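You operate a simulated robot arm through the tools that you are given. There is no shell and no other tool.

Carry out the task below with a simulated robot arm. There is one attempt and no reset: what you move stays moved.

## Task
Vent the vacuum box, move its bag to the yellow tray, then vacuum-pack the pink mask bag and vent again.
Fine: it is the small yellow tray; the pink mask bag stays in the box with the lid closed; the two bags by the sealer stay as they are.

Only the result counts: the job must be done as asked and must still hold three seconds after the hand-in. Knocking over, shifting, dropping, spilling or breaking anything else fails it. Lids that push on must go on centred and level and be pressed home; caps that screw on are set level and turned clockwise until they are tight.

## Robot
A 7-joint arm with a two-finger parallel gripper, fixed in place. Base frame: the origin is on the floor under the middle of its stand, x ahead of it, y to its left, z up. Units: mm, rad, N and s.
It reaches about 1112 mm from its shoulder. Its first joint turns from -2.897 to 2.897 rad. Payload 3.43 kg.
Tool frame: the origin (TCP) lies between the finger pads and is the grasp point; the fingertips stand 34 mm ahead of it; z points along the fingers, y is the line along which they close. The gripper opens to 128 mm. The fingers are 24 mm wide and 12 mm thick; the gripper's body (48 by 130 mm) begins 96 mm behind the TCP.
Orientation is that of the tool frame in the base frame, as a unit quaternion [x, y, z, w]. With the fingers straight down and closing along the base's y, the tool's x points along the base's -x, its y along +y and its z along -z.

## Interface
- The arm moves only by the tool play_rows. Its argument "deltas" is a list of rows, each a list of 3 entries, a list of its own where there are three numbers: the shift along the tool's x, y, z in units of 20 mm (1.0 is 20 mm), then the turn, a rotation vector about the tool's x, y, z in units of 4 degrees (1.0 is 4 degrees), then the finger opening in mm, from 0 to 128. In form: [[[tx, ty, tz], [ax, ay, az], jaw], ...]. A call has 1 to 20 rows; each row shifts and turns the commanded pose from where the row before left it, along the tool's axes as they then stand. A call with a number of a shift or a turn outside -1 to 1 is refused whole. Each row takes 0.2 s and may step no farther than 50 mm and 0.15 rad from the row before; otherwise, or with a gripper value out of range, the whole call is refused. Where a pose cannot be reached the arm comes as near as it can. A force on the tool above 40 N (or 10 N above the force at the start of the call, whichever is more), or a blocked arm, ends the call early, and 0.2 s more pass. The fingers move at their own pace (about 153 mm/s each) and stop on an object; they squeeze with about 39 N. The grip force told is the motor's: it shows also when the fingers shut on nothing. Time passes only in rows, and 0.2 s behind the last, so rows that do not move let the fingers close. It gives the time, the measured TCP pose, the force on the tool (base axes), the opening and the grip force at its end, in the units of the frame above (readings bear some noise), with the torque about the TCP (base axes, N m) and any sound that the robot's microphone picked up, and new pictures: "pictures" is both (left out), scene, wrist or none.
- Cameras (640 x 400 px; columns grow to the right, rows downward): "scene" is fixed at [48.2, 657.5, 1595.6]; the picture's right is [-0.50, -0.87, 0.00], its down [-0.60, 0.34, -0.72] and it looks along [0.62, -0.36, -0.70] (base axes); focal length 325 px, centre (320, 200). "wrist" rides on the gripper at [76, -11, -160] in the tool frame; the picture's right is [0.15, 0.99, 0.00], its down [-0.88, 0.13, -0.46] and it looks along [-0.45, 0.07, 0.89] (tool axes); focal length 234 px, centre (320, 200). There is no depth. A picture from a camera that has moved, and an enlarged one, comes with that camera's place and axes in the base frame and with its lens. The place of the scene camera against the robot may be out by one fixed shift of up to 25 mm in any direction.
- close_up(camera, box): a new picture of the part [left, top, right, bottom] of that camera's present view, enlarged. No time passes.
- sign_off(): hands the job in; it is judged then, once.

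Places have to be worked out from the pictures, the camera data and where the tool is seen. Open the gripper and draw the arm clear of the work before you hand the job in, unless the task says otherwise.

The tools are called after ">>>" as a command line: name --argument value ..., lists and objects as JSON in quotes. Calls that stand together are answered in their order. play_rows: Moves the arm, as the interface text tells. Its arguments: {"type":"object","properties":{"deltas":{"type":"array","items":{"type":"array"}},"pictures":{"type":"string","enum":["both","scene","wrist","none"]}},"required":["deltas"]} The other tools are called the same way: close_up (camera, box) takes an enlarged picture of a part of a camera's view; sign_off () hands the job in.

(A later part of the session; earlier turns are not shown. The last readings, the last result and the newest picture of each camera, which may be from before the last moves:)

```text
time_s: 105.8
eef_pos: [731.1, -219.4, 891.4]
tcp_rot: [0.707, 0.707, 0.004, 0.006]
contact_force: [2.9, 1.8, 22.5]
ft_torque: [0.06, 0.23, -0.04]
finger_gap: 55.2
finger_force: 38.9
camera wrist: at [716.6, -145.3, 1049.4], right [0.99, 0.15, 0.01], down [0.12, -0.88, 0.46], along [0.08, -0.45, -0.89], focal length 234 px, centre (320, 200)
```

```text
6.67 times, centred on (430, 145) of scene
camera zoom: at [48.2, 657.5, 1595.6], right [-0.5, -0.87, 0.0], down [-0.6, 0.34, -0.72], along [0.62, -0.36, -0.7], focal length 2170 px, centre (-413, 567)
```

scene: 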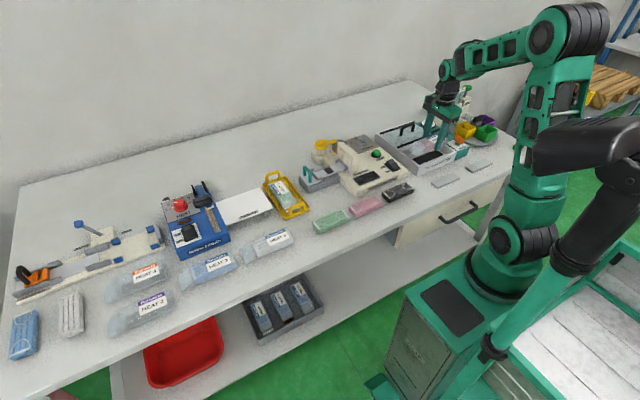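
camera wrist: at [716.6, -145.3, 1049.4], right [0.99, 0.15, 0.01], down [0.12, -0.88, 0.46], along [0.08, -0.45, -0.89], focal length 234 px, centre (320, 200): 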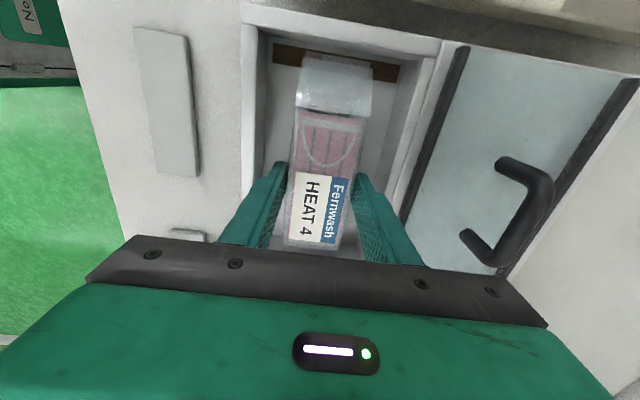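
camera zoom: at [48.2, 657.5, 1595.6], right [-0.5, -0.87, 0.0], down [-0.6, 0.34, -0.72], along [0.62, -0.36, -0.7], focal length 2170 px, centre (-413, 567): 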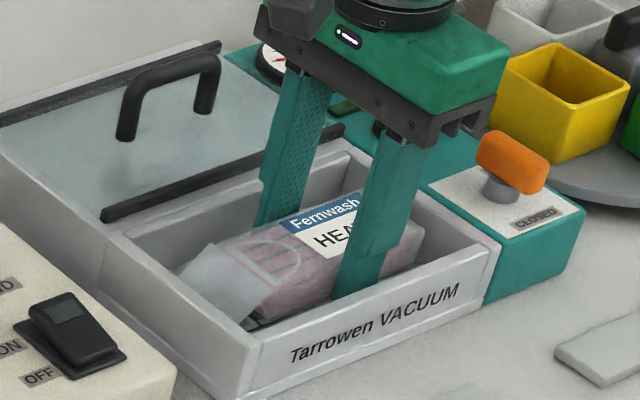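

Contact at z≈892: the bag rests on the chamber floor. I'll relieve the pressure, open just to 61 mm, and lift straight out.

>>> play_rows --deltas '[[[0, 0, -0.12], [0, 0, 0], 36], [[0, 0, 0], [0, 0, 0], 50], [[0, 0, 0], [0, 0, 0], 57], [[0, 0, 0], [0, 0, 0], 60], [[0, 0, 0], [0, 0, 0], 61], [[0, 0, 0], [0, 0, 0], 61]]' --pictures "wrist"

>>> close_up --camera "wrist" --box '[220, 30, 440, 260]'

```text
time_s: 107.2
eef_pos: [730.2, -219.6, 891.9]
tcp_rot: [0.708, 0.706, 0.005, 0.004]
contact_force: [0.0, -0.1, -0.2]
ft_torque: [0.01, 0.0, 0.0]
finger_gap: 61.0
finger_force: 0.1
camera wrist: at [716.8, -145.5, 1051.0], right [0.99, 0.15, 0.01], down [0.12, -0.88, 0.46], along [0.08, -0.45, -0.89], focal length 234 px, centre (320, 200)
```

wrist: 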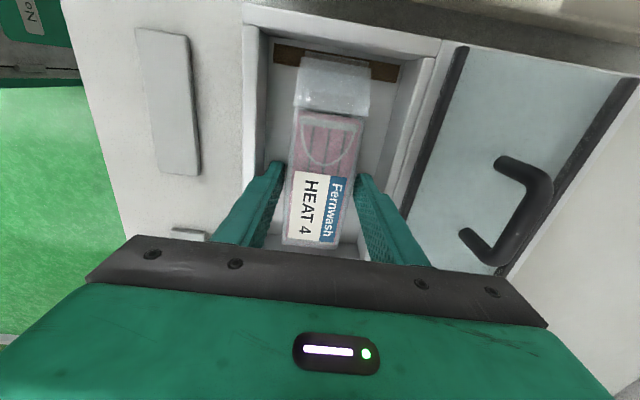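

```text
1.74 times, centred on (330, 145) of wrist
camera zoom: at [716.8, -145.5, 1051.0], right [0.99, 0.15, 0.01], down [0.12, -0.88, 0.46], along [0.08, -0.45, -0.89], focal length 407 px, centre (303, 296)
```

zoom: 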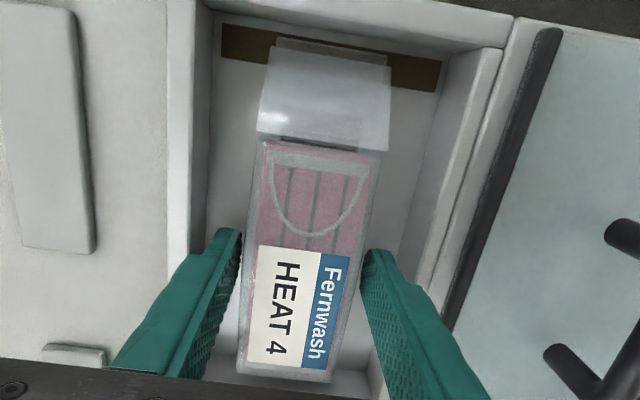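

Released; its tail lies over the seal bar. Lifting straight up to check the seating.

>>> play_rows --deltas '[[[0, 0, -0.3], [0, 0, 0], 61], [[0, 0, -0.5], [0, 0, 0], 61], [[0, 0, -0.7], [0, 0, 0], 61], [[0, 0, -1], [0, 0, 0], 61], [[0, 0, -1], [0, 0, 0], 61], [[0, 0, -1], [0, 0, 0], 61], [[0, 0, -1], [0, 0, 0], 61], [[0, 0, -1], [0, 0, 0], 61], [[0, 0, -1], [0, 0, 0], 61], [[0, 0, 0], [0, 0, 0], 61], [[0, 0, 0], [0, 0, 0], 61]]' --pictures "both"

>>> close_up --camera "wrist" --box '[220, 30, 440, 230]'

>>> close_up --camera "scene" --box '[380, 105, 480, 180]'

```text
time_s: 109.6
eef_pos: [728.8, -219.8, 1040.8]
tcp_rot: [0.707, 0.707, 0.004, 0.004]
contact_force: [0.2, 0.1, -0.3]
ft_torque: [0.0, -0.01, 0.0]
finger_gap: 61.0
finger_force: 0.0
camera wrist: at [715.4, -144.4, 1201.0], right [0.99, 0.15, 0.01], down [0.12, -0.88, 0.46], along [0.08, -0.45, -0.89], focal length 234 px, centre (320, 200)
```

scene: 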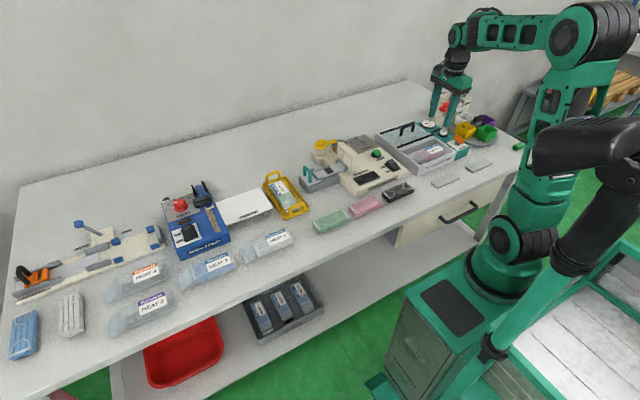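
wrist: 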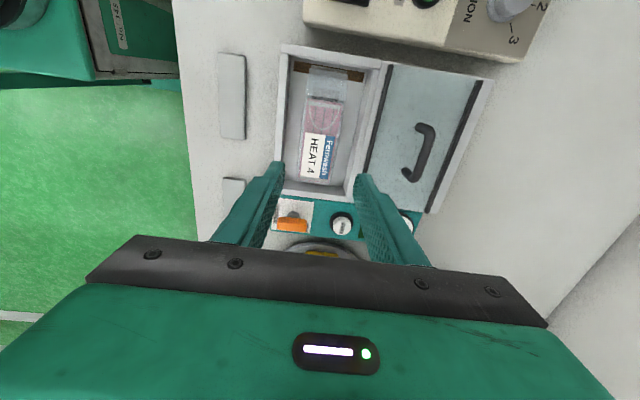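

```text
2.00 times, centred on (330, 130) of wrist
camera zoom: at [715.4, -144.4, 1201.0], right [0.99, 0.15, 0.01], down [0.12, -0.88, 0.46], along [0.08, -0.45, -0.89], focal length 468 px, centre (300, 340)
```

zoom: 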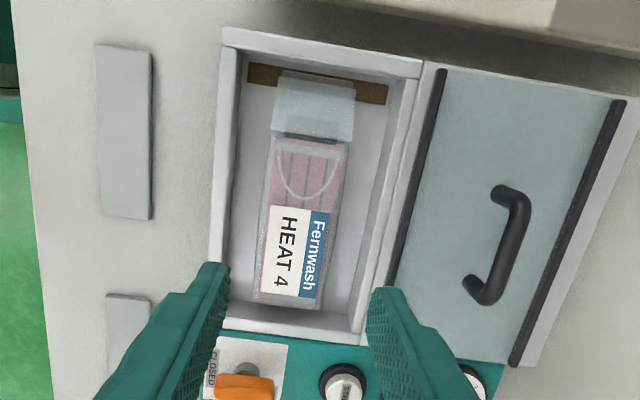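

```text
5.33 times, centred on (430, 142) of scene
camera zoom: at [48.2, 657.5, 1595.6], right [-0.5, -0.87, 0.0], down [-0.6, 0.34, -0.72], along [0.62, -0.36, -0.7], focal length 1736 px, centre (-267, 507)
```

zoom: 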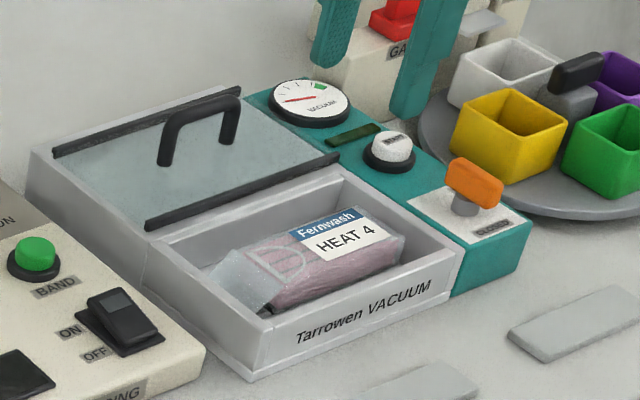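

The pink bag lies flat with its tail on the seal bar. Next I'll go back to the lid's handle at about (853, -206) and slide the lid closed.

>>> play_rows --deltas '[[[0.1, 0.9, 0], [0, 0, 0], 50], [[0.1, 0.9, 0], [0, 0, 0], 50], [[0.1, 0.9, 0], [0, 0, 0], 50], [[0.1, 0.9, 0], [0, 0, 0], 50], [[0.1, 0.9, 0], [0, 0, 0], 50], [[0.1, 0.9, 0], [0, 0, 0], 50], [[0.1, 0.7, 0], [0, 0, 0], 50], [[0, 0, 1], [0, 0, 0], 50], [[0, 0, 1], [0, 0, 0], 50], [[0, 0, 0], [0, 0, 0], 50], [[0, 0, 0], [0, 0, 0], 50]]' --pictures "wrist"

>>> close_up --camera "wrist" --box '[220, 30, 440, 230]'

```text
time_s: 112.0
eef_pos: [849.8, -206.9, 1002.9]
tcp_rot: [0.708, 0.706, 0.004, 0.004]
contact_force: [-0.3, 0.0, 0.5]
ft_torque: [0.0, 0.01, 0.01]
finger_gap: 49.7
finger_force: 0.0
camera wrist: at [836.8, -131.4, 1162.2], right [0.99, 0.15, 0.01], down [0.12, -0.88, 0.46], along [0.08, -0.45, -0.89], focal length 234 px, centre (320, 200)
```

wrist: 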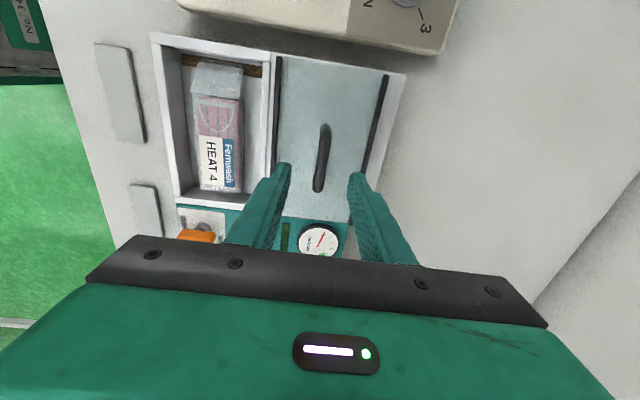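

```text
2.00 times, centred on (330, 130) of wrist
camera zoom: at [836.8, -131.4, 1162.2], right [0.99, 0.15, 0.01], down [0.12, -0.88, 0.46], along [0.08, -0.45, -0.89], focal length 468 px, centre (300, 340)
```

zoom: 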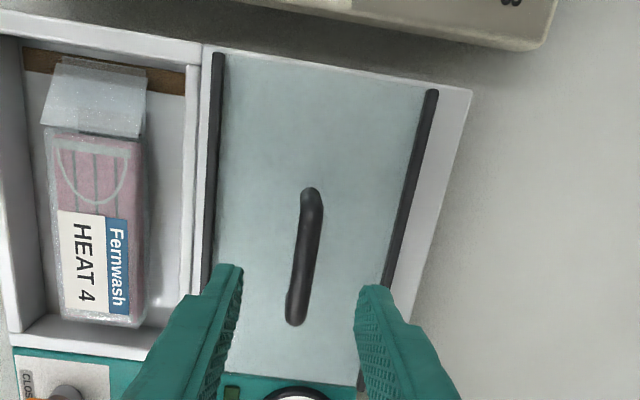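

The handle reads (854, -206); I'm 4 mm short in x. Correcting and descending onto it.

>>> play_rows --deltas '[[[0, 0.2, 1], [0, 0, 0], 50], [[0, 0, 1], [0, 0, 0], 50], [[0, 0, 1], [0, 0, 0], 50], [[0, 0, 0.5], [0, 0, 0], 50], [[0, 0, 0], [0, 0, 0], 50], [[0, 0, 0], [0, 0, 0], 50]]' --pictures "wrist"

>>> close_up --camera "wrist" --box '[220, 60, 440, 260]'

```text
time_s: 113.4
eef_pos: [855.7, -206.3, 932.0]
tcp_rot: [0.708, 0.706, 0.004, 0.005]
contact_force: [0.3, -0.3, 0.3]
ft_torque: [0.02, 0.02, 0.0]
finger_gap: 50.0
finger_force: 0.1
camera wrist: at [842.8, -132.1, 1091.8], right [0.99, 0.15, 0.01], down [0.12, -0.88, 0.46], along [0.08, -0.45, -0.89], focal length 234 px, centre (320, 200)
```

wrist: 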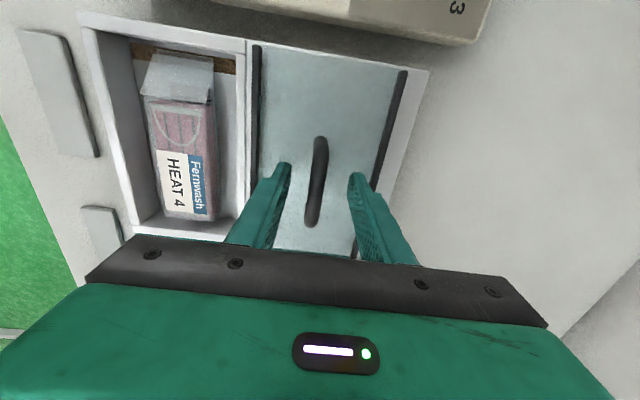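

```text
2.00 times, centred on (330, 160) of wrist
camera zoom: at [842.8, -132.1, 1091.8], right [0.99, 0.15, 0.01], down [0.12, -0.88, 0.46], along [0.08, -0.45, -0.89], focal length 468 px, centre (300, 280)
```

zoom: 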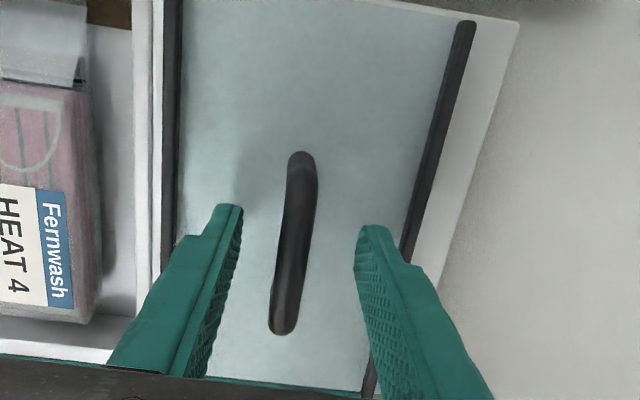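

Centred to ~1–2 mm (the lid can float in x). Closing on the handle.

>>> play_rows --deltas '[[[0, -0.05, 0], [0, 0, 0], 30], [[0, 0, 0], [0, 0, 0], 18], [[0, 0, 0], [0, 0, 0], 10], [[0, 0, 0], [0, 0, 0], 4], [[0, 0, 0], [0, 0, 0], 4]]' --pictures "none"

>>> play_rows --deltas '[[[0, -0.3, 0], [0, 0, 0], 4], [[0, -0.5, -0.005], [0, 0, 0], 4], [[0, -0.5, -0.005], [0, 0, 0], 4], [[0, 0, 0], [0, 0, 0], 4]]' --pictures "none"

```text
time_s: 114.6
eef_pos: [854.6, -206.8, 933.2]
tcp_rot: [0.708, 0.706, 0.004, 0.004]
contact_force: [1.0, -0.4, 1.5]
ft_torque: [-0.08, -0.02, 0.02]
finger_gap: 11.5
finger_force: 44.9
```

```text
time_s: 115.6
eef_pos: [829.0, -207.7, 934.1]
tcp_rot: [0.707, 0.707, 0.004, 0.004]
contact_force: [0.1, -7.1, 5.8]
ft_torque: [-0.65, -0.01, 0.04]
finger_gap: 11.4
finger_force: 45.2
```

Sliding closed smoothly, now at x=829. Continuing toward the closed position (handle x≈732.5).

>>> play_rows --deltas '[[[0, -0.5, -0.005], [0, 0, 0], 4], [[0, -0.6, -0.005], [0, 0, 0], 4], [[0, -0.6, -0.005], [0, 0, 0], 4], [[0, -0.5, -0.005], [0, 0, 0], 4], [[0, 0, 0], [0, 0, 0], 4]]' --pictures "wrist"

```text
time_s: 116.8
eef_pos: [784.6, -207.1, 932.9]
tcp_rot: [0.708, 0.706, 0.003, 0.003]
contact_force: [-0.8, -16.8, -1.4]
ft_torque: [-0.73, -0.03, 0.12]
finger_gap: 11.5
finger_force: 45.1
camera wrist: at [771.0, -132.1, 1092.2], right [0.99, 0.14, 0.01], down [0.12, -0.88, 0.46], along [0.08, -0.45, -0.89], focal length 234 px, centre (320, 200)
```

wrist: 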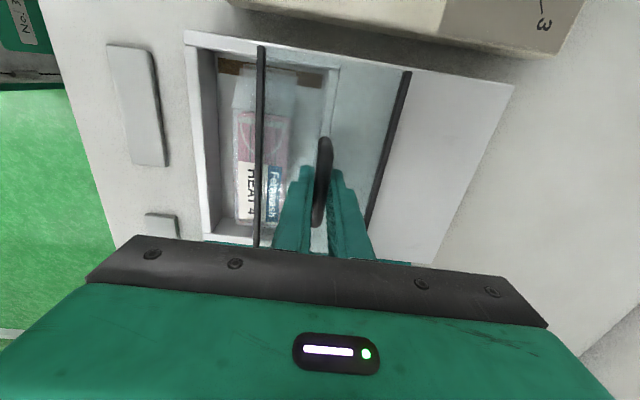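

The lid glides over the bag freely. Easing the y force a little and continuing.

>>> play_rows --deltas '[[[-0.05, -0.5, -0.005], [0, 0, 0], 4], [[0, -0.6, -0.005], [0, 0, 0], 4], [[0, -0.6, -0.005], [0, 0, 0], 4], [[0, -0.3, -0.005], [0, 0, 0], 4], [[0, 0, 0], [0, 0, 0], 4]]' --pictures "none"

```text
time_s: 118.0
eef_pos: [745.0, -207.5, 932.7]
tcp_rot: [0.707, 0.707, 0.005, 0.004]
contact_force: [0.4, -1.5, 9.7]
ft_torque: [0.78, 0.03, -0.03]
finger_gap: 11.5
finger_force: 44.7
```

>>> play_rows --deltas '[[[0, -0.3, 0], [0, 0, 0], 4], [[0, -0.2, 0], [0, 0, 0], 4], [[0, -0.1, 0], [0, 0, 0], 4], [[0, 0, 0], [0, 0, 0], 4]]' --pictures "none"

```text
time_s: 119.0
eef_pos: [730.8, -206.0, 933.6]
tcp_rot: [0.707, 0.707, 0.004, 0.004]
contact_force: [-4.1, -1.3, 12.1]
ft_torque: [0.48, 0.03, 0.04]
finger_gap: 11.6
finger_force: 45.6
```

>>> play_rows --deltas '[[[0, -0.12, 0], [0, 0, 0], 4], [[0, 0, 0], [0, 0, 0], 4]]' --pictures "none"

>>> play_rows --deltas '[[[0, -0.1, 0], [0, 0, 0], 4], [[0, 0, 0], [0, 0, 0], 4]]' --pictures "wrist"

>>> close_up --camera "wrist" --box '[220, 30, 440, 230]'

>>> close_up --camera "scene" --box '[380, 105, 480, 180]'

```text
time_s: 119.6
eef_pos: [729.0, -207.2, 934.5]
tcp_rot: [0.707, 0.707, 0.005, 0.004]
contact_force: [0.7, 0.0, 17.2]
ft_torque: [0.24, 0.05, -0.03]
finger_gap: 11.7
finger_force: 45.2
```

```text
time_s: 120.2
eef_pos: [728.8, -207.2, 933.2]
tcp_rot: [0.708, 0.707, 0.005, 0.005]
contact_force: [15.5, -0.6, 18.8]
ft_torque: [0.38, -0.07, -0.06]
finger_gap: 11.4
finger_force: 44.7
camera wrist: at [715.9, -132.0, 1092.1], right [0.99, 0.15, 0.01], down [0.12, -0.88, 0.46], along [0.08, -0.45, -0.89], focal length 234 px, centre (320, 200)
```

wrist: 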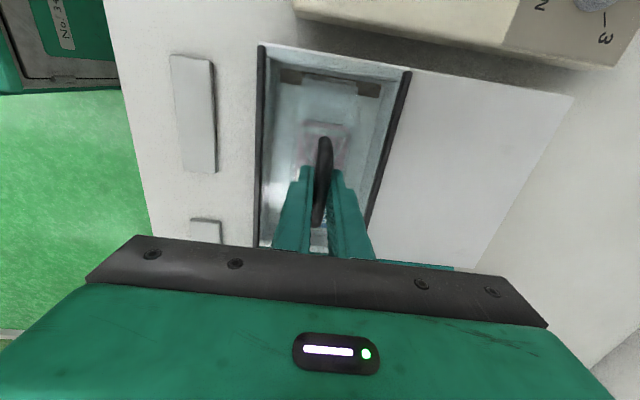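

```text
2.00 times, centred on (330, 130) of wrist
camera zoom: at [715.9, -132.0, 1092.1], right [0.99, 0.15, 0.01], down [0.12, -0.88, 0.46], along [0.08, -0.45, -0.89], focal length 468 px, centre (300, 340)
```

zoom: 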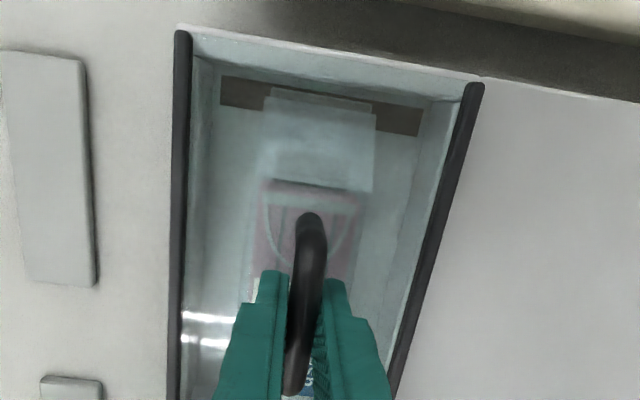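

```text
5.33 times, centred on (430, 142) of scene
camera zoom: at [48.2, 657.5, 1595.6], right [-0.5, -0.87, 0.0], down [-0.6, 0.34, -0.72], along [0.62, -0.36, -0.7], focal length 1736 px, centre (-267, 507)
```

zoom: 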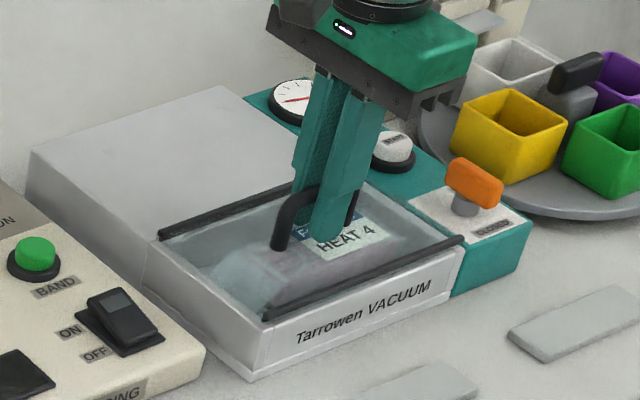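

The lid is against its closed stop (15 N at x≈729). I'll release the handle, rise, and turn back to yaw 0 for setting the vent lever to CLOSED.

>>> play_rows --deltas '[[[0, 0.05, 0], [0, 0, 0], 4], [[0, 0, 0], [0, 0, 0], 25], [[0, 0, 0], [0, 0, 0], 40], [[0, 0, -0.3], [0, 0, 0], 40], [[0, 0, -1], [0, 0, 0], 40], [[0, 0, -1], [0, 0, 0], 40], [[0, 0, -1], [0, 0, 0], 44], [[0, 0, -1], [0, 0, 0], 44], [[0, 0, 0], [0, 0, -1], 44], [[0, 0, 0], [0, 0, -1], 44], [[0, 0, 0], [0, 0, -1], 44], [[0, 0, 0], [0, 0, -1], 44], [[0, 0, 0], [0, 0, -1], 44], [[0, 0, 0], [0, 0, -1], 44], [[0, 0, 0], [0, 0, -1], 44], [[0, 0, 0], [0, 0, -1], 44], [[0, 0, 0], [0, 0, -1], 44], [[0, 0, 0], [0, 0, -1], 44], [[0, 0, 0], [0, 0, -1], 44], [[0, 0, 0], [0, 0, -1], 44]]' --pictures "none"

>>> play_rows --deltas '[[[0, 0, 0], [0, 0, -1], 44], [[0, 0, 0], [0, 0, -1], 44], [[0, 0, 0], [0, 0, -1], 44], [[0, 0, 0], [0, 0, -1], 44], [[0, 0, 0], [0, 0, -1], 44], [[0, 0, 0], [0, 0, -1], 44], [[0, 0, 0], [0, 0, -1], 44], [[0, 0, 0], [0, 0, -1], 44], [[0, 0, 0], [0, 0, -1], 44], [[0, 0, 0], [0, 0, -1], 44], [[0, 0, 0], [0, 0, -0.5], 44], [[0, 0, 0], [0, 0, 0], 44]]' --pictures "both"

>>> close_up --camera "scene" --box '[380, 95, 480, 180]'

```text
time_s: 124.4
eef_pos: [726.9, -206.5, 1019.0]
tcp_rot: [0.359, 0.933, 0.002, 0.006]
contact_force: [0.3, -0.4, 0.3]
ft_torque: [-0.01, -0.03, 0.0]
finger_gap: 44.1
finger_force: 0.1
```

```text
time_s: 127.0
eef_pos: [728.4, -207.1, 1019.8]
tcp_rot: [0.0, 1.0, 0.0, 0.006]
contact_force: [-0.7, -0.7, -0.4]
ft_torque: [-0.05, -0.01, -0.01]
finger_gap: 43.8
finger_force: 0.1
camera wrist: at [650.0, -219.4, 1177.8], right [-0.15, 0.99, 0.0], down [0.88, 0.13, 0.47], along [0.46, 0.07, -0.88], focal length 234 px, centre (320, 200)
```

scene: 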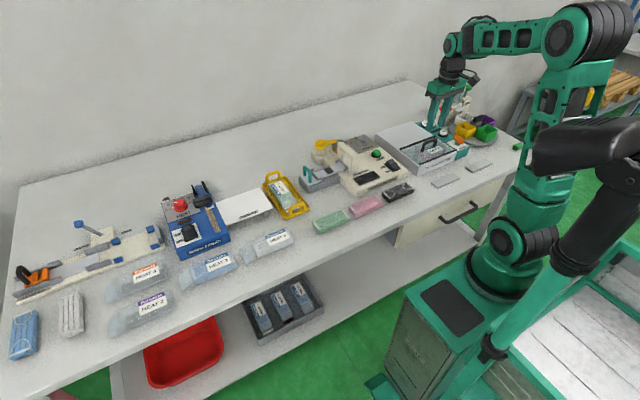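
wrist: 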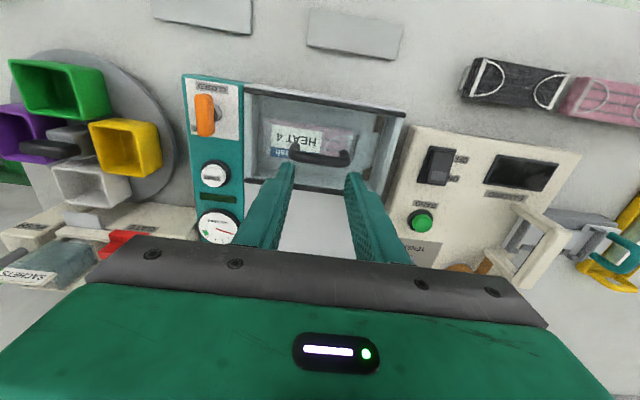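

```text
4.71 times, centred on (430, 138) of scene
camera zoom: at [48.2, 657.5, 1595.6], right [-0.5, -0.87, 0.0], down [-0.6, 0.34, -0.72], along [0.62, -0.36, -0.7], focal length 1532 px, centre (-198, 494)
```

zoom: 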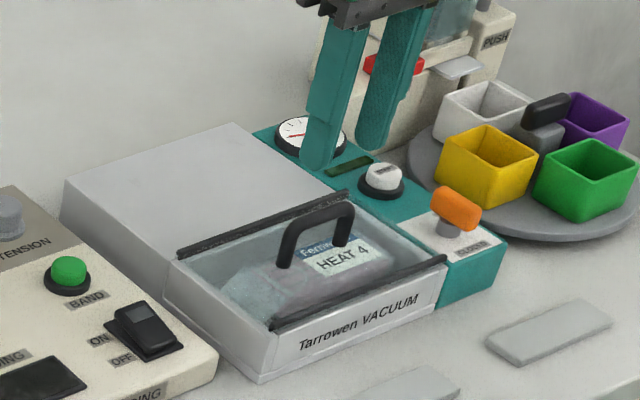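

The lid is closed as at the start, with HEAT 4 visible inside. Moving to the lever (706, -337), now lying along x, with the fingers closing along y.

>>> play_rows --deltas '[[[0.16, -0.93, 0], [0, 0, 0], 44], [[0.16, -0.93, 0], [0, 0, 0], 44], [[0.16, -0.93, 0], [0, 0, 0], 44], [[0.16, -0.93, 0], [0, 0, 0], 44], [[0.16, -0.93, 0], [0, 0, 0], 44], [[0.16, -0.93, 0], [0, 0, 0], 44], [[0.16, -0.93, 0], [0, 0, 0], 44], [[0, 0, 1], [0, 0, 0], 44], [[0, 0, 1], [0, 0, 0], 44], [[0, 0, 0.8], [0, 0, 0], 44], [[0, 0, 0], [0, 0, 0], 44], [[0, 0, 0], [0, 0, 0], 44]]' --pictures "both"

>>> close_up --camera "wrist" --box '[250, 90, 400, 250]'

>>> close_up --camera "scene" --box '[420, 95, 490, 165]'

```text
time_s: 129.6
eef_pos: [706.9, -337.6, 963.0]
tcp_rot: [0.0, 1.0, 0.0, 0.006]
contact_force: [0.1, 0.2, -0.3]
ft_torque: [0.0, 0.0, 0.0]
finger_gap: 43.6
finger_force: 0.0
camera wrist: at [628.7, -350.1, 1122.2], right [-0.15, 0.99, 0.0], down [0.88, 0.13, 0.47], along [0.46, 0.07, -0.88], focal length 234 px, centre (320, 200)
```

scene: 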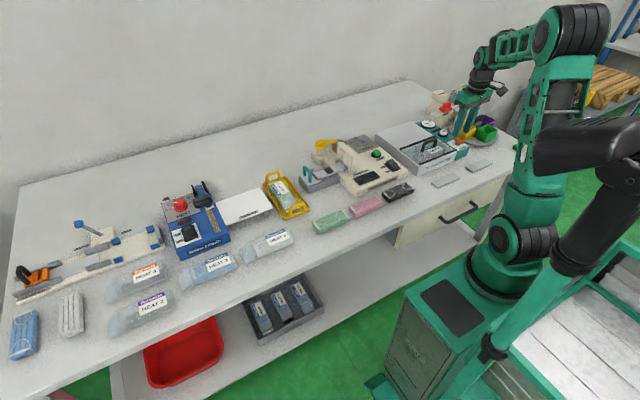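
wrist: 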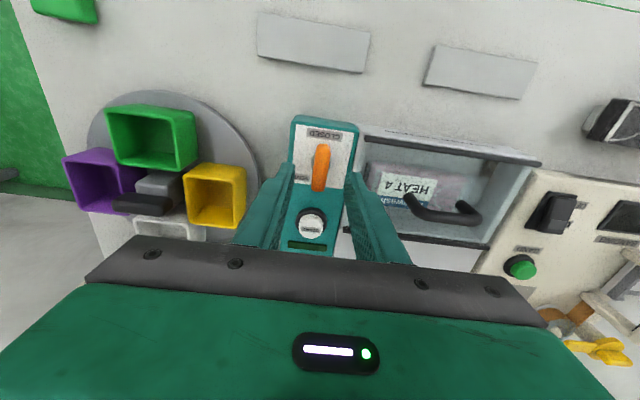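

```text
2.50 times, centred on (325, 170) of wrist
camera zoom: at [628.7, -350.1, 1122.2], right [-0.15, 0.99, 0.0], down [0.88, 0.13, 0.47], along [0.46, 0.07, -0.88], focal length 585 px, centre (308, 275)
```

zoom: 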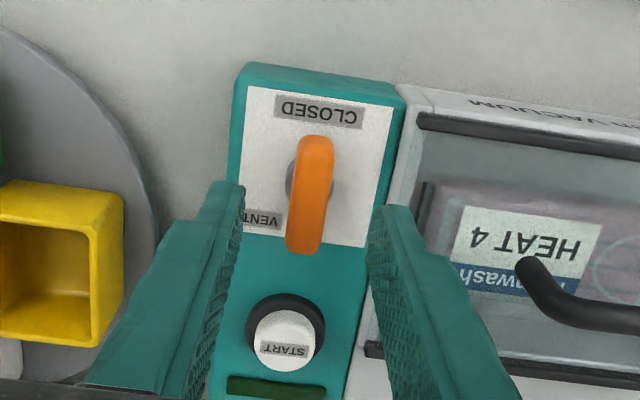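

```text
5.71 times, centred on (455, 130) of scene
camera zoom: at [48.2, 657.5, 1595.6], right [-0.5, -0.87, 0.0], down [-0.6, 0.34, -0.72], along [0.62, -0.36, -0.7], focal length 1860 px, centre (-451, 600)
```

zoom: 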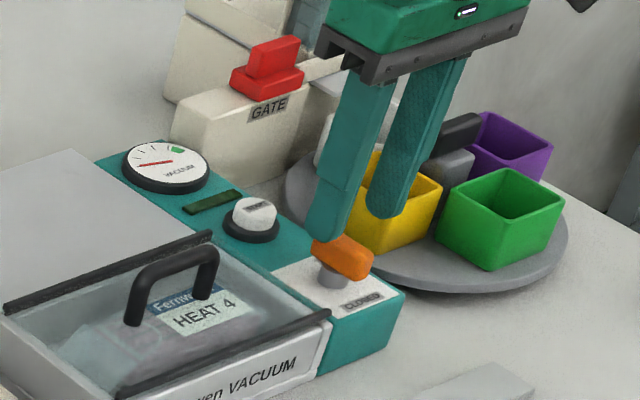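

Centred on the lever at (706, -337.4). Descending to 927 and gripping.

>>> play_rows --deltas '[[[0, 0, 0.8], [0, 0, 0], 44], [[0, 0, 0.8], [0, 0, 0], 44], [[0, 0, 0.25], [0, 0, 0], 44], [[0, 0, 0], [0, 0, 0], 30], [[0, 0, 0], [0, 0, 0], 18], [[0, 0, 0], [0, 0, 0], 8], [[0, 0, 0], [0, 0, 0], 5]]' --pictures "none"

```text
time_s: 131.2
eef_pos: [706.5, -336.9, 926.7]
tcp_rot: [0.0, 1.0, 0.0, 0.006]
contact_force: [-1.2, 6.8, -4.0]
ft_torque: [0.05, -0.48, -0.01]
finger_gap: 19.6
finger_force: 45.2
```

Gripped evenly. Turning it back 90° (clockwise seen from above) to CLOSED, monitoring forces.

>>> play_rows --deltas '[[[0, 0, 0], [0, 0, 1], 5], [[0, 0, 0], [0, 0, 1], 5], [[0, 0, 0], [0, 0, 1], 5], [[0, 0, 0], [0, 0, 1], 5], [[0, 0, 0], [0, 0, 1], 5], [[0, 0, 0], [0, 0, 1], 5], [[0, 0, 0], [0, 0, 0], 5]]' --pictures "none"

```text
time_s: 132.8
eef_pos: [705.5, -338.5, 926.5]
tcp_rot: [0.209, 0.978, 0.001, 0.006]
contact_force: [-7.2, 4.8, 11.6]
ft_torque: [0.01, 0.0, 0.02]
finger_gap: 19.7
finger_force: 45.0
```

>>> play_rows --deltas '[[[0, 0, 0], [0, 0, 1], 5], [[0, 0, 0], [0, 0, 1], 5], [[0, 0, 0], [0, 0, 1], 5], [[0, 0, 0], [0, 0, 1], 5], [[0, 0, 0], [0, 0, 1], 5], [[0, 0, 0], [0, 0, 1], 5], [[0, 0, 0], [0, 0, 1], 5], [[0, 0, 0], [0, 0, 1], 5], [[0, 0, 0], [0, 0, 0], 5]]' --pictures "none"

```text
time_s: 134.8
eef_pos: [706.3, -337.2, 926.7]
tcp_rot: [0.471, 0.882, 0.003, 0.007]
contact_force: [-9.0, -9.2, 13.6]
ft_torque: [-0.75, 0.23, -0.02]
finger_gap: 19.4
finger_force: 45.3
```

>>> play_rows --deltas '[[[0, 0, 0], [0, 0, 1], 5], [[0, 0, 0], [0, 0, 1], 5], [[0, 0, 0], [0, 0, 1], 5], [[0, 0, 0], [0, 0, 1], 5], [[0, 0, 0], [0, 0, 1], 5], [[0, 0, 0], [0, 0, 1], 5], [[0, 0, 0], [0, 0, 0], 5]]' --pictures "none"

```text
time_s: 136.4
eef_pos: [706.3, -337.5, 925.7]
tcp_rot: [0.644, 0.765, 0.004, 0.005]
contact_force: [-15.0, -13.2, 18.7]
ft_torque: [-0.7, 0.63, 0.0]
finger_gap: 19.6
finger_force: 44.7
```

>>> play_rows --deltas '[[[0, -0.04, 0], [0, 0, 1], 5], [[0, 0, 0], [0, 0, 1], 5], [[0, 0, 0], [0, 0, 0.5], 5], [[0, 0, 0], [0, 0, 0.3], 5], [[0, 0, 0], [0, 0, 0], 5]]' --pictures "both"

>>> close_up --camera "wrist" --box '[240, 110, 420, 260]'

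>>> close_up --camera "scene" --box '[400, 105, 480, 165]'

```text
time_s: 137.6
eef_pos: [705.1, -338.4, 925.9]
tcp_rot: [0.715, 0.699, 0.005, 0.004]
contact_force: [-4.2, -18.4, 17.0]
ft_torque: [-0.55, 0.27, 0.07]
finger_gap: 19.6
finger_force: 45.1
camera wrist: at [693.6, -262.6, 1085.3], right [0.99, 0.12, 0.01], down [0.1, -0.88, 0.46], along [0.07, -0.45, -0.89], focal length 234 px, centre (320, 200)
```

scene: 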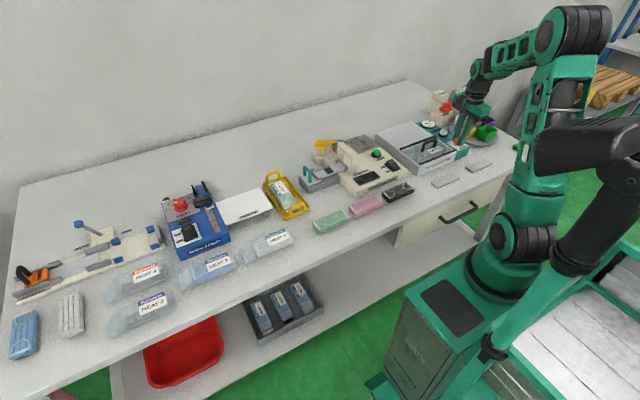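
wrist: 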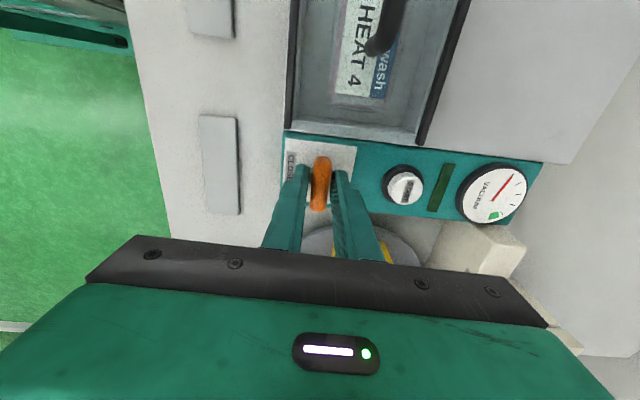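

```text
2.67 times, centred on (330, 185) of wrist
camera zoom: at [693.6, -262.6, 1085.3], right [0.99, 0.12, 0.01], down [0.1, -0.88, 0.46], along [0.07, -0.45, -0.89], focal length 624 px, centre (293, 240)
```

zoom: 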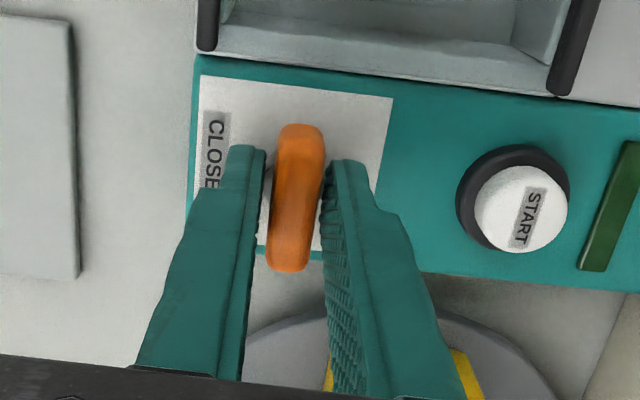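

```text
6.67 times, centred on (440, 135) of scene
camera zoom: at [48.2, 657.5, 1595.6], right [-0.5, -0.87, 0.0], down [-0.6, 0.34, -0.72], along [0.62, -0.36, -0.7], focal length 2170 px, centre (-480, 633)
```

zoom: 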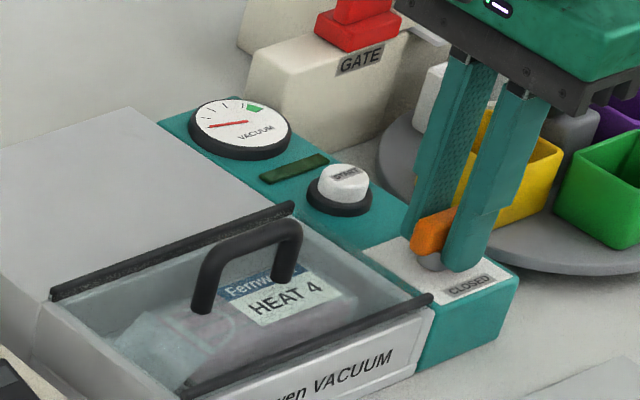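

The lever is back at CLOSED. I'll release, rise, close the fingers, and move over the START button, which I triangulate at about (780, -337) with its top near z≈897.

>>> play_rows --deltas '[[[0, 0, 0], [0, 0, 0], 30], [[0, 0, 0], [0, 0, 0], 44], [[0, 0, -0.4], [0, 0, 0], 44], [[0, 0, -1], [0, 0, -0.2], 44], [[0, 0, -1], [0, 0, 0], 44], [[0, 0, -0.6], [0, 0, 0], 20], [[0, 0.8, 0], [0, 0, 0], 0], [[0, 0.8, 0], [0, 0, 0], 0], [[0, 0.8, 0], [0, 0, 0], 0], [[0, 0.8, 0], [0, 0, 0], 0], [[0, 0.5, 0], [0, 0, 0], 0], [[0, 0, 0], [0, 0, 0], 0], [[0, 0, 0], [0, 0, 0], 0]]' --pictures "both"

>>> close_up --camera "wrist" --box '[200, 80, 440, 250]'

>>> close_up --camera "scene" --box '[400, 90, 480, 160]'

```text
time_s: 140.4
eef_pos: [780.3, -337.6, 986.9]
tcp_rot: [0.71, 0.705, 0.005, 0.004]
contact_force: [-0.6, 0.3, 0.7]
ft_torque: [0.0, 0.02, 0.02]
finger_gap: 0.0
finger_force: 32.8
camera wrist: at [767.3, -262.9, 1146.2], right [0.99, 0.14, 0.01], down [0.12, -0.88, 0.46], along [0.07, -0.45, -0.89], focal length 234 px, centre (320, 200)
```

scene: 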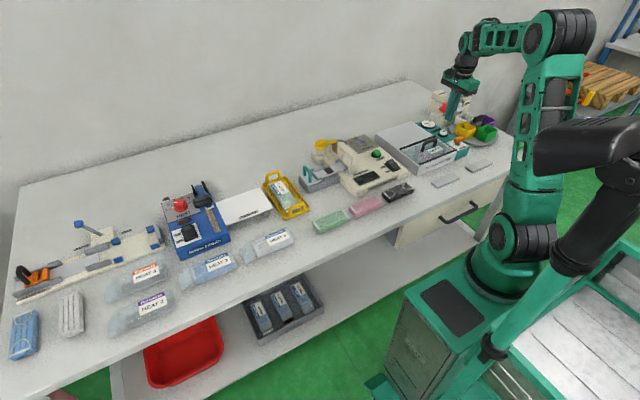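
wrist: 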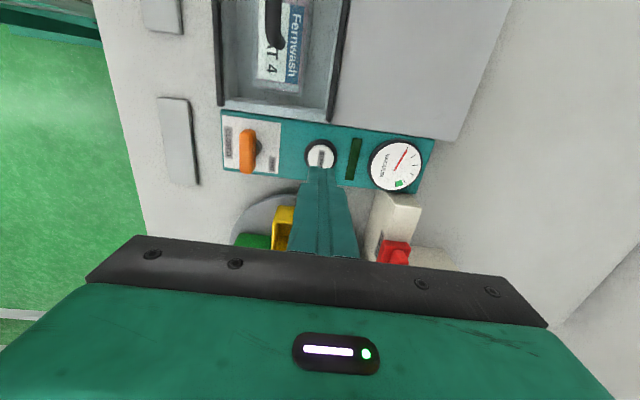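

```text
2.35 times, centred on (320, 165) of wrist
camera zoom: at [767.3, -262.9, 1146.2], right [0.99, 0.14, 0.01], down [0.12, -0.88, 0.46], along [0.07, -0.45, -0.89], focal length 551 px, centre (320, 282)
```

zoom: 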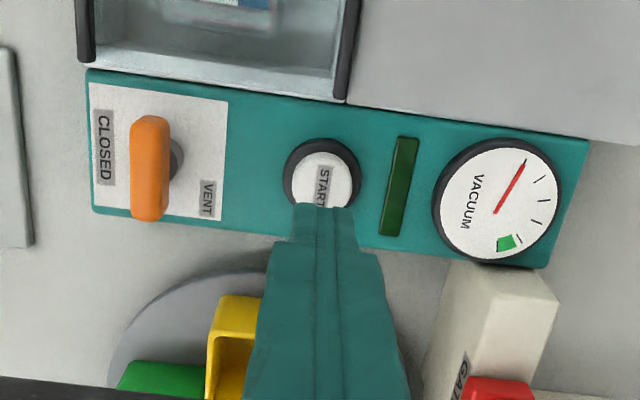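

```text
5.71 times, centred on (440, 125) of scene
camera zoom: at [48.2, 657.5, 1595.6], right [-0.5, -0.87, 0.0], down [-0.6, 0.34, -0.72], along [0.62, -0.36, -0.7], focal length 1860 px, centre (-366, 629)
```

zoom: 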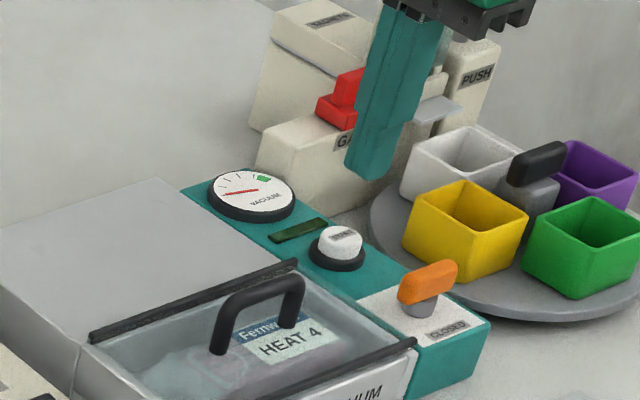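

I'm directly above START (within ~2 mm). Descending to just above it, then pressing in small steps.

>>> play_rows --deltas '[[[0, 0, 1], [0, 0, 0], 0], [[0, 0, 1], [0, 0, 0], 0], [[0, 0, 0.4], [0, 0, 0], 0], [[0, 0, 0], [0, 0, 0], 0]]' --pictures "none"

>>> play_rows --deltas '[[[0, 0, 0.15], [0, 0, 0], 0], [[0, 0, 0.1], [0, 0, 0], 0], [[0, 0, 0], [0, 0, 0], 0]]' --pictures "none"

```text
time_s: 141.4
eef_pos: [780.7, -336.3, 939.4]
tcp_rot: [0.71, 0.704, 0.004, 0.004]
contact_force: [0.1, -0.5, 0.2]
ft_torque: [0.01, 0.02, -0.01]
finger_gap: 0.0
finger_force: 32.7
```

```text
time_s: 142.2
eef_pos: [780.6, -337.2, 933.5]
tcp_rot: [0.71, 0.704, 0.004, 0.004]
contact_force: [0.4, 0.1, 1.7]
ft_torque: [0.01, -0.08, 0.05]
finger_gap: 0.0
finger_force: 33.0
heard: click
```

A click was heard. I'll check the gauge and light.

>>> play_rows --deltas '[[[0, 0, 0], [0, 0, 0], 0]]' --pictures "both"

>>> close_up --camera "scene" --box '[400, 100, 480, 170]'

>>> close_up --camera "wrist" --box '[200, 80, 440, 250]'

```text
time_s: 142.6
eef_pos: [779.4, -336.8, 934.0]
tcp_rot: [0.71, 0.704, 0.004, 0.004]
contact_force: [2.0, 0.4, 2.2]
ft_torque: [0.0, -0.02, -0.02]
finger_gap: 0.0
finger_force: 34.0
camera wrist: at [767.0, -262.7, 1092.9], right [0.99, 0.14, 0.01], down [0.12, -0.88, 0.46], along [0.07, -0.45, -0.89], focal length 234 px, centre (320, 200)
```

scene: 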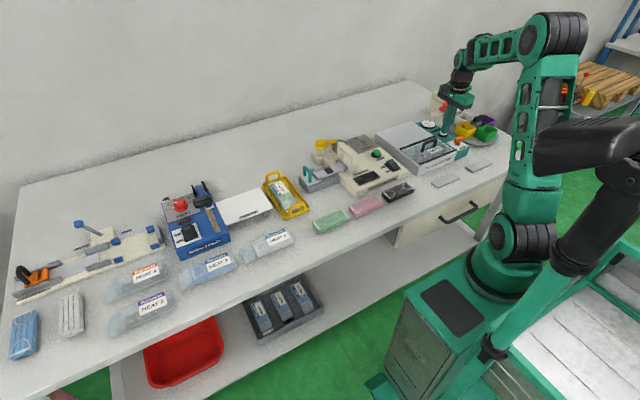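
wrist: 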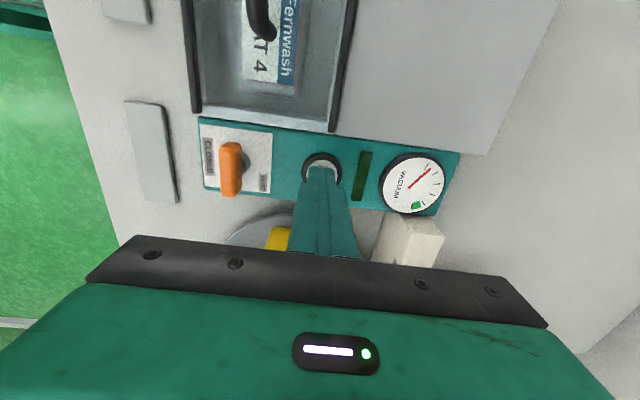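

```text
5.71 times, centred on (440, 135) of scene
camera zoom: at [48.2, 657.5, 1595.6], right [-0.5, -0.87, 0.0], down [-0.6, 0.34, -0.72], along [0.62, -0.36, -0.7], focal length 1860 px, centre (-366, 571)
```

zoom: 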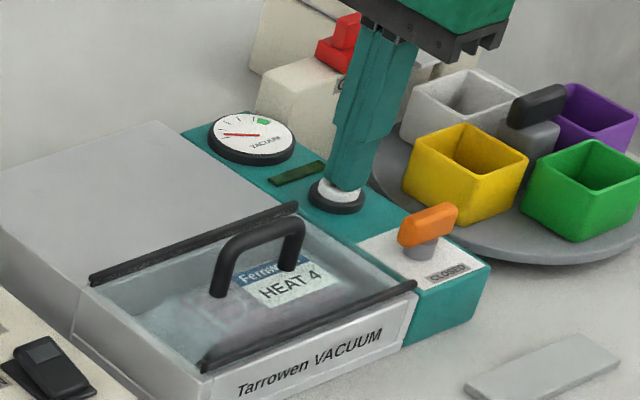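

```text
2.35 times, centred on (320, 165) of wrist
camera zoom: at [767.0, -262.7, 1092.9], right [0.99, 0.14, 0.01], down [0.12, -0.88, 0.46], along [0.07, -0.45, -0.89], focal length 551 px, centre (320, 282)
```

zoom: 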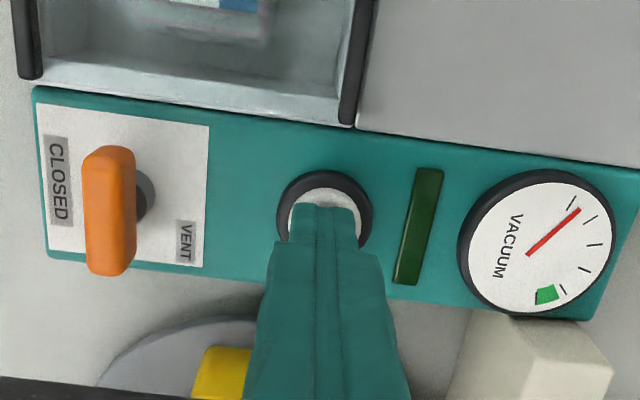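

The needle has started moving toward the green zone, so pumping began. I'll lift off the button and wait.

>>> play_rows --deltas '[[[0, 0, -0.5], [0, 0, 0], 0], [[0, 0, -1], [0, 0, 0], 0], [[0, 0, -0.5], [0, 0, 0], 0], [[0, 0, 0], [0, 0, 0], 0], [[0, 0, 0], [0, 0, 0], 0], [[0, 0, 0], [0, 0, 0], 0], [[0, 0, 0], [0, 0, 0], 0], [[0, 0, 0], [0, 0, 0], 0], [[0, 0, 0], [0, 0, 0], 0], [[0, 0, 0], [0, 0, 0], 0]]' --pictures "wrist"

>>> close_up --camera "wrist" --box '[200, 80, 440, 250]'

```text
time_s: 144.8
eef_pos: [779.7, -338.5, 972.2]
tcp_rot: [0.711, 0.704, 0.004, 0.004]
contact_force: [-0.1, 0.6, -0.6]
ft_torque: [-0.01, -0.06, 0.0]
finger_gap: 0.0
finger_force: 32.8
camera wrist: at [766.3, -263.1, 1133.1], right [0.99, 0.14, 0.01], down [0.12, -0.88, 0.46], along [0.07, -0.45, -0.89], focal length 234 px, centre (320, 200)
```

wrist: 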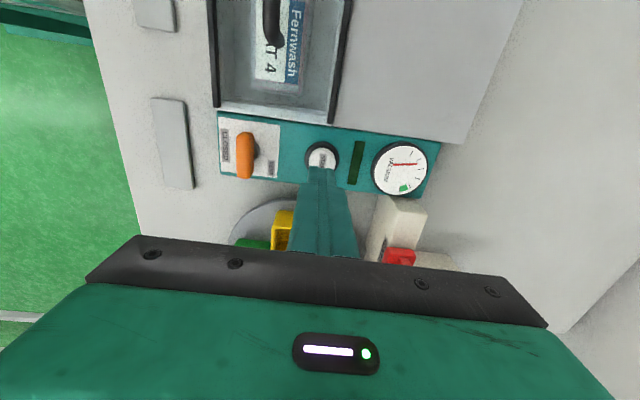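

```text
2.35 times, centred on (320, 165) of wrist
camera zoom: at [766.3, -263.1, 1133.1], right [0.99, 0.14, 0.01], down [0.12, -0.88, 0.46], along [0.07, -0.45, -0.89], focal length 551 px, centre (320, 282)
```

zoom: 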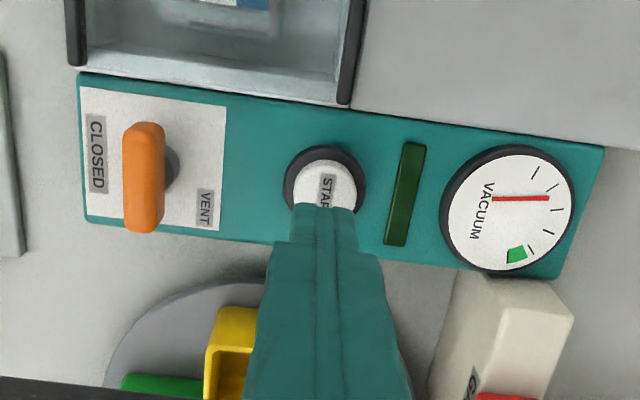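

The needle climbs steadily towards green. While it pumps I'll move above the lever with the fingers open and wait there.

>>> play_rows --deltas '[[[0, -0.8, -0.2], [0, 0, 0], 0], [[0.02, -0.8, 0], [0, 0, 0], 20], [[0.02, -0.8, 0], [0, 0, 0], 50], [[0, -0.8, 0], [0, 0, 0], 50], [[0, -0.5, 0], [0, 0, 0], 50], [[0, 0, 0], [0, 0, 0], 50], [[0, 0, 0], [0, 0, 0], 50], [[0, 0, 0], [0, 0, 0], 50], [[0, 0, 0], [0, 0, 0], 50], [[0, 0, 0], [0, 0, 0], 50], [[0, 0, 0], [0, 0, 0], 50], [[0, 0, 0], [0, 0, 0], 50], [[0, 0, 0], [0, 0, 0], 50], [[0, 0, 0], [0, 0, 0], 50], [[0, 0, 0], [0, 0, 0], 50]]' --pictures "both"

>>> close_up --camera "wrist" --box '[240, 70, 480, 240]'

>>> close_up --camera "scene" --box '[390, 95, 480, 170]'

```text
time_s: 148.0
eef_pos: [705.3, -337.6, 977.6]
tcp_rot: [0.71, 0.705, 0.004, 0.005]
contact_force: [0.4, -0.5, 1.0]
ft_torque: [0.01, 0.0, -0.01]
finger_gap: 50.1
finger_force: 0.1
camera wrist: at [692.3, -261.8, 1136.3], right [0.99, 0.14, 0.01], down [0.12, -0.88, 0.46], along [0.07, -0.45, -0.89], focal length 234 px, centre (320, 200)
```

scene: 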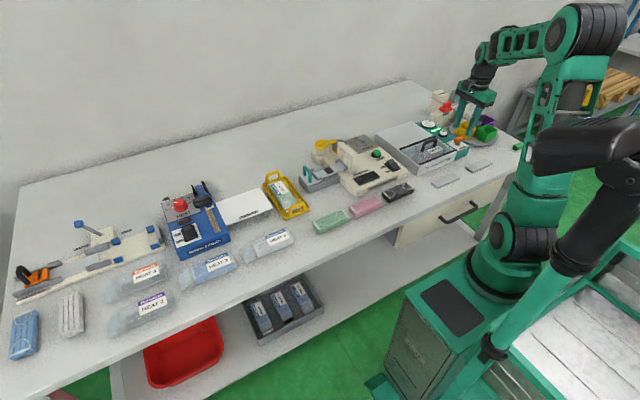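
wrist: 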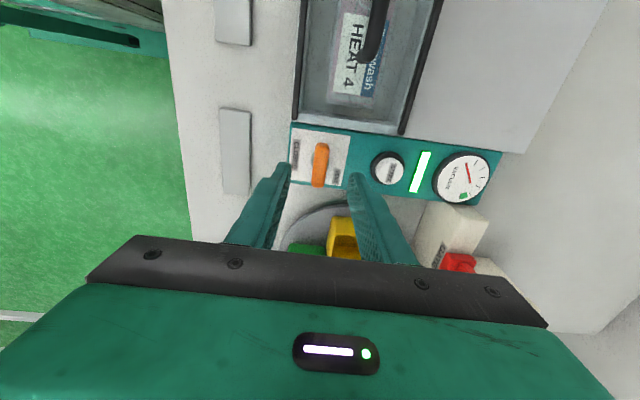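

```text
2.35 times, centred on (360, 155) of wrist
camera zoom: at [692.3, -261.8, 1136.3], right [0.99, 0.14, 0.01], down [0.12, -0.88, 0.46], along [0.07, -0.45, -0.89], focal length 551 px, centre (226, 306)
```

zoom: 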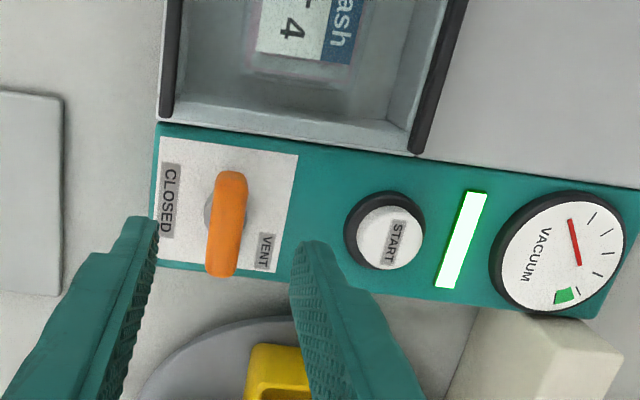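

```text
5.33 times, centred on (435, 132) of scene
camera zoom: at [48.2, 657.5, 1595.6], right [-0.5, -0.87, 0.0], down [-0.6, 0.34, -0.72], along [0.62, -0.36, -0.7], focal length 1736 px, centre (-293, 560)
```

zoom: 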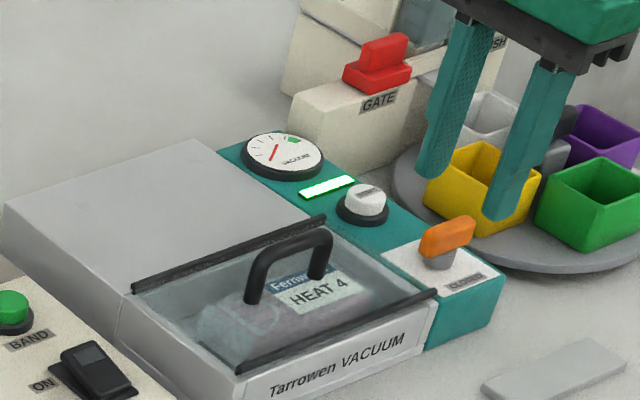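

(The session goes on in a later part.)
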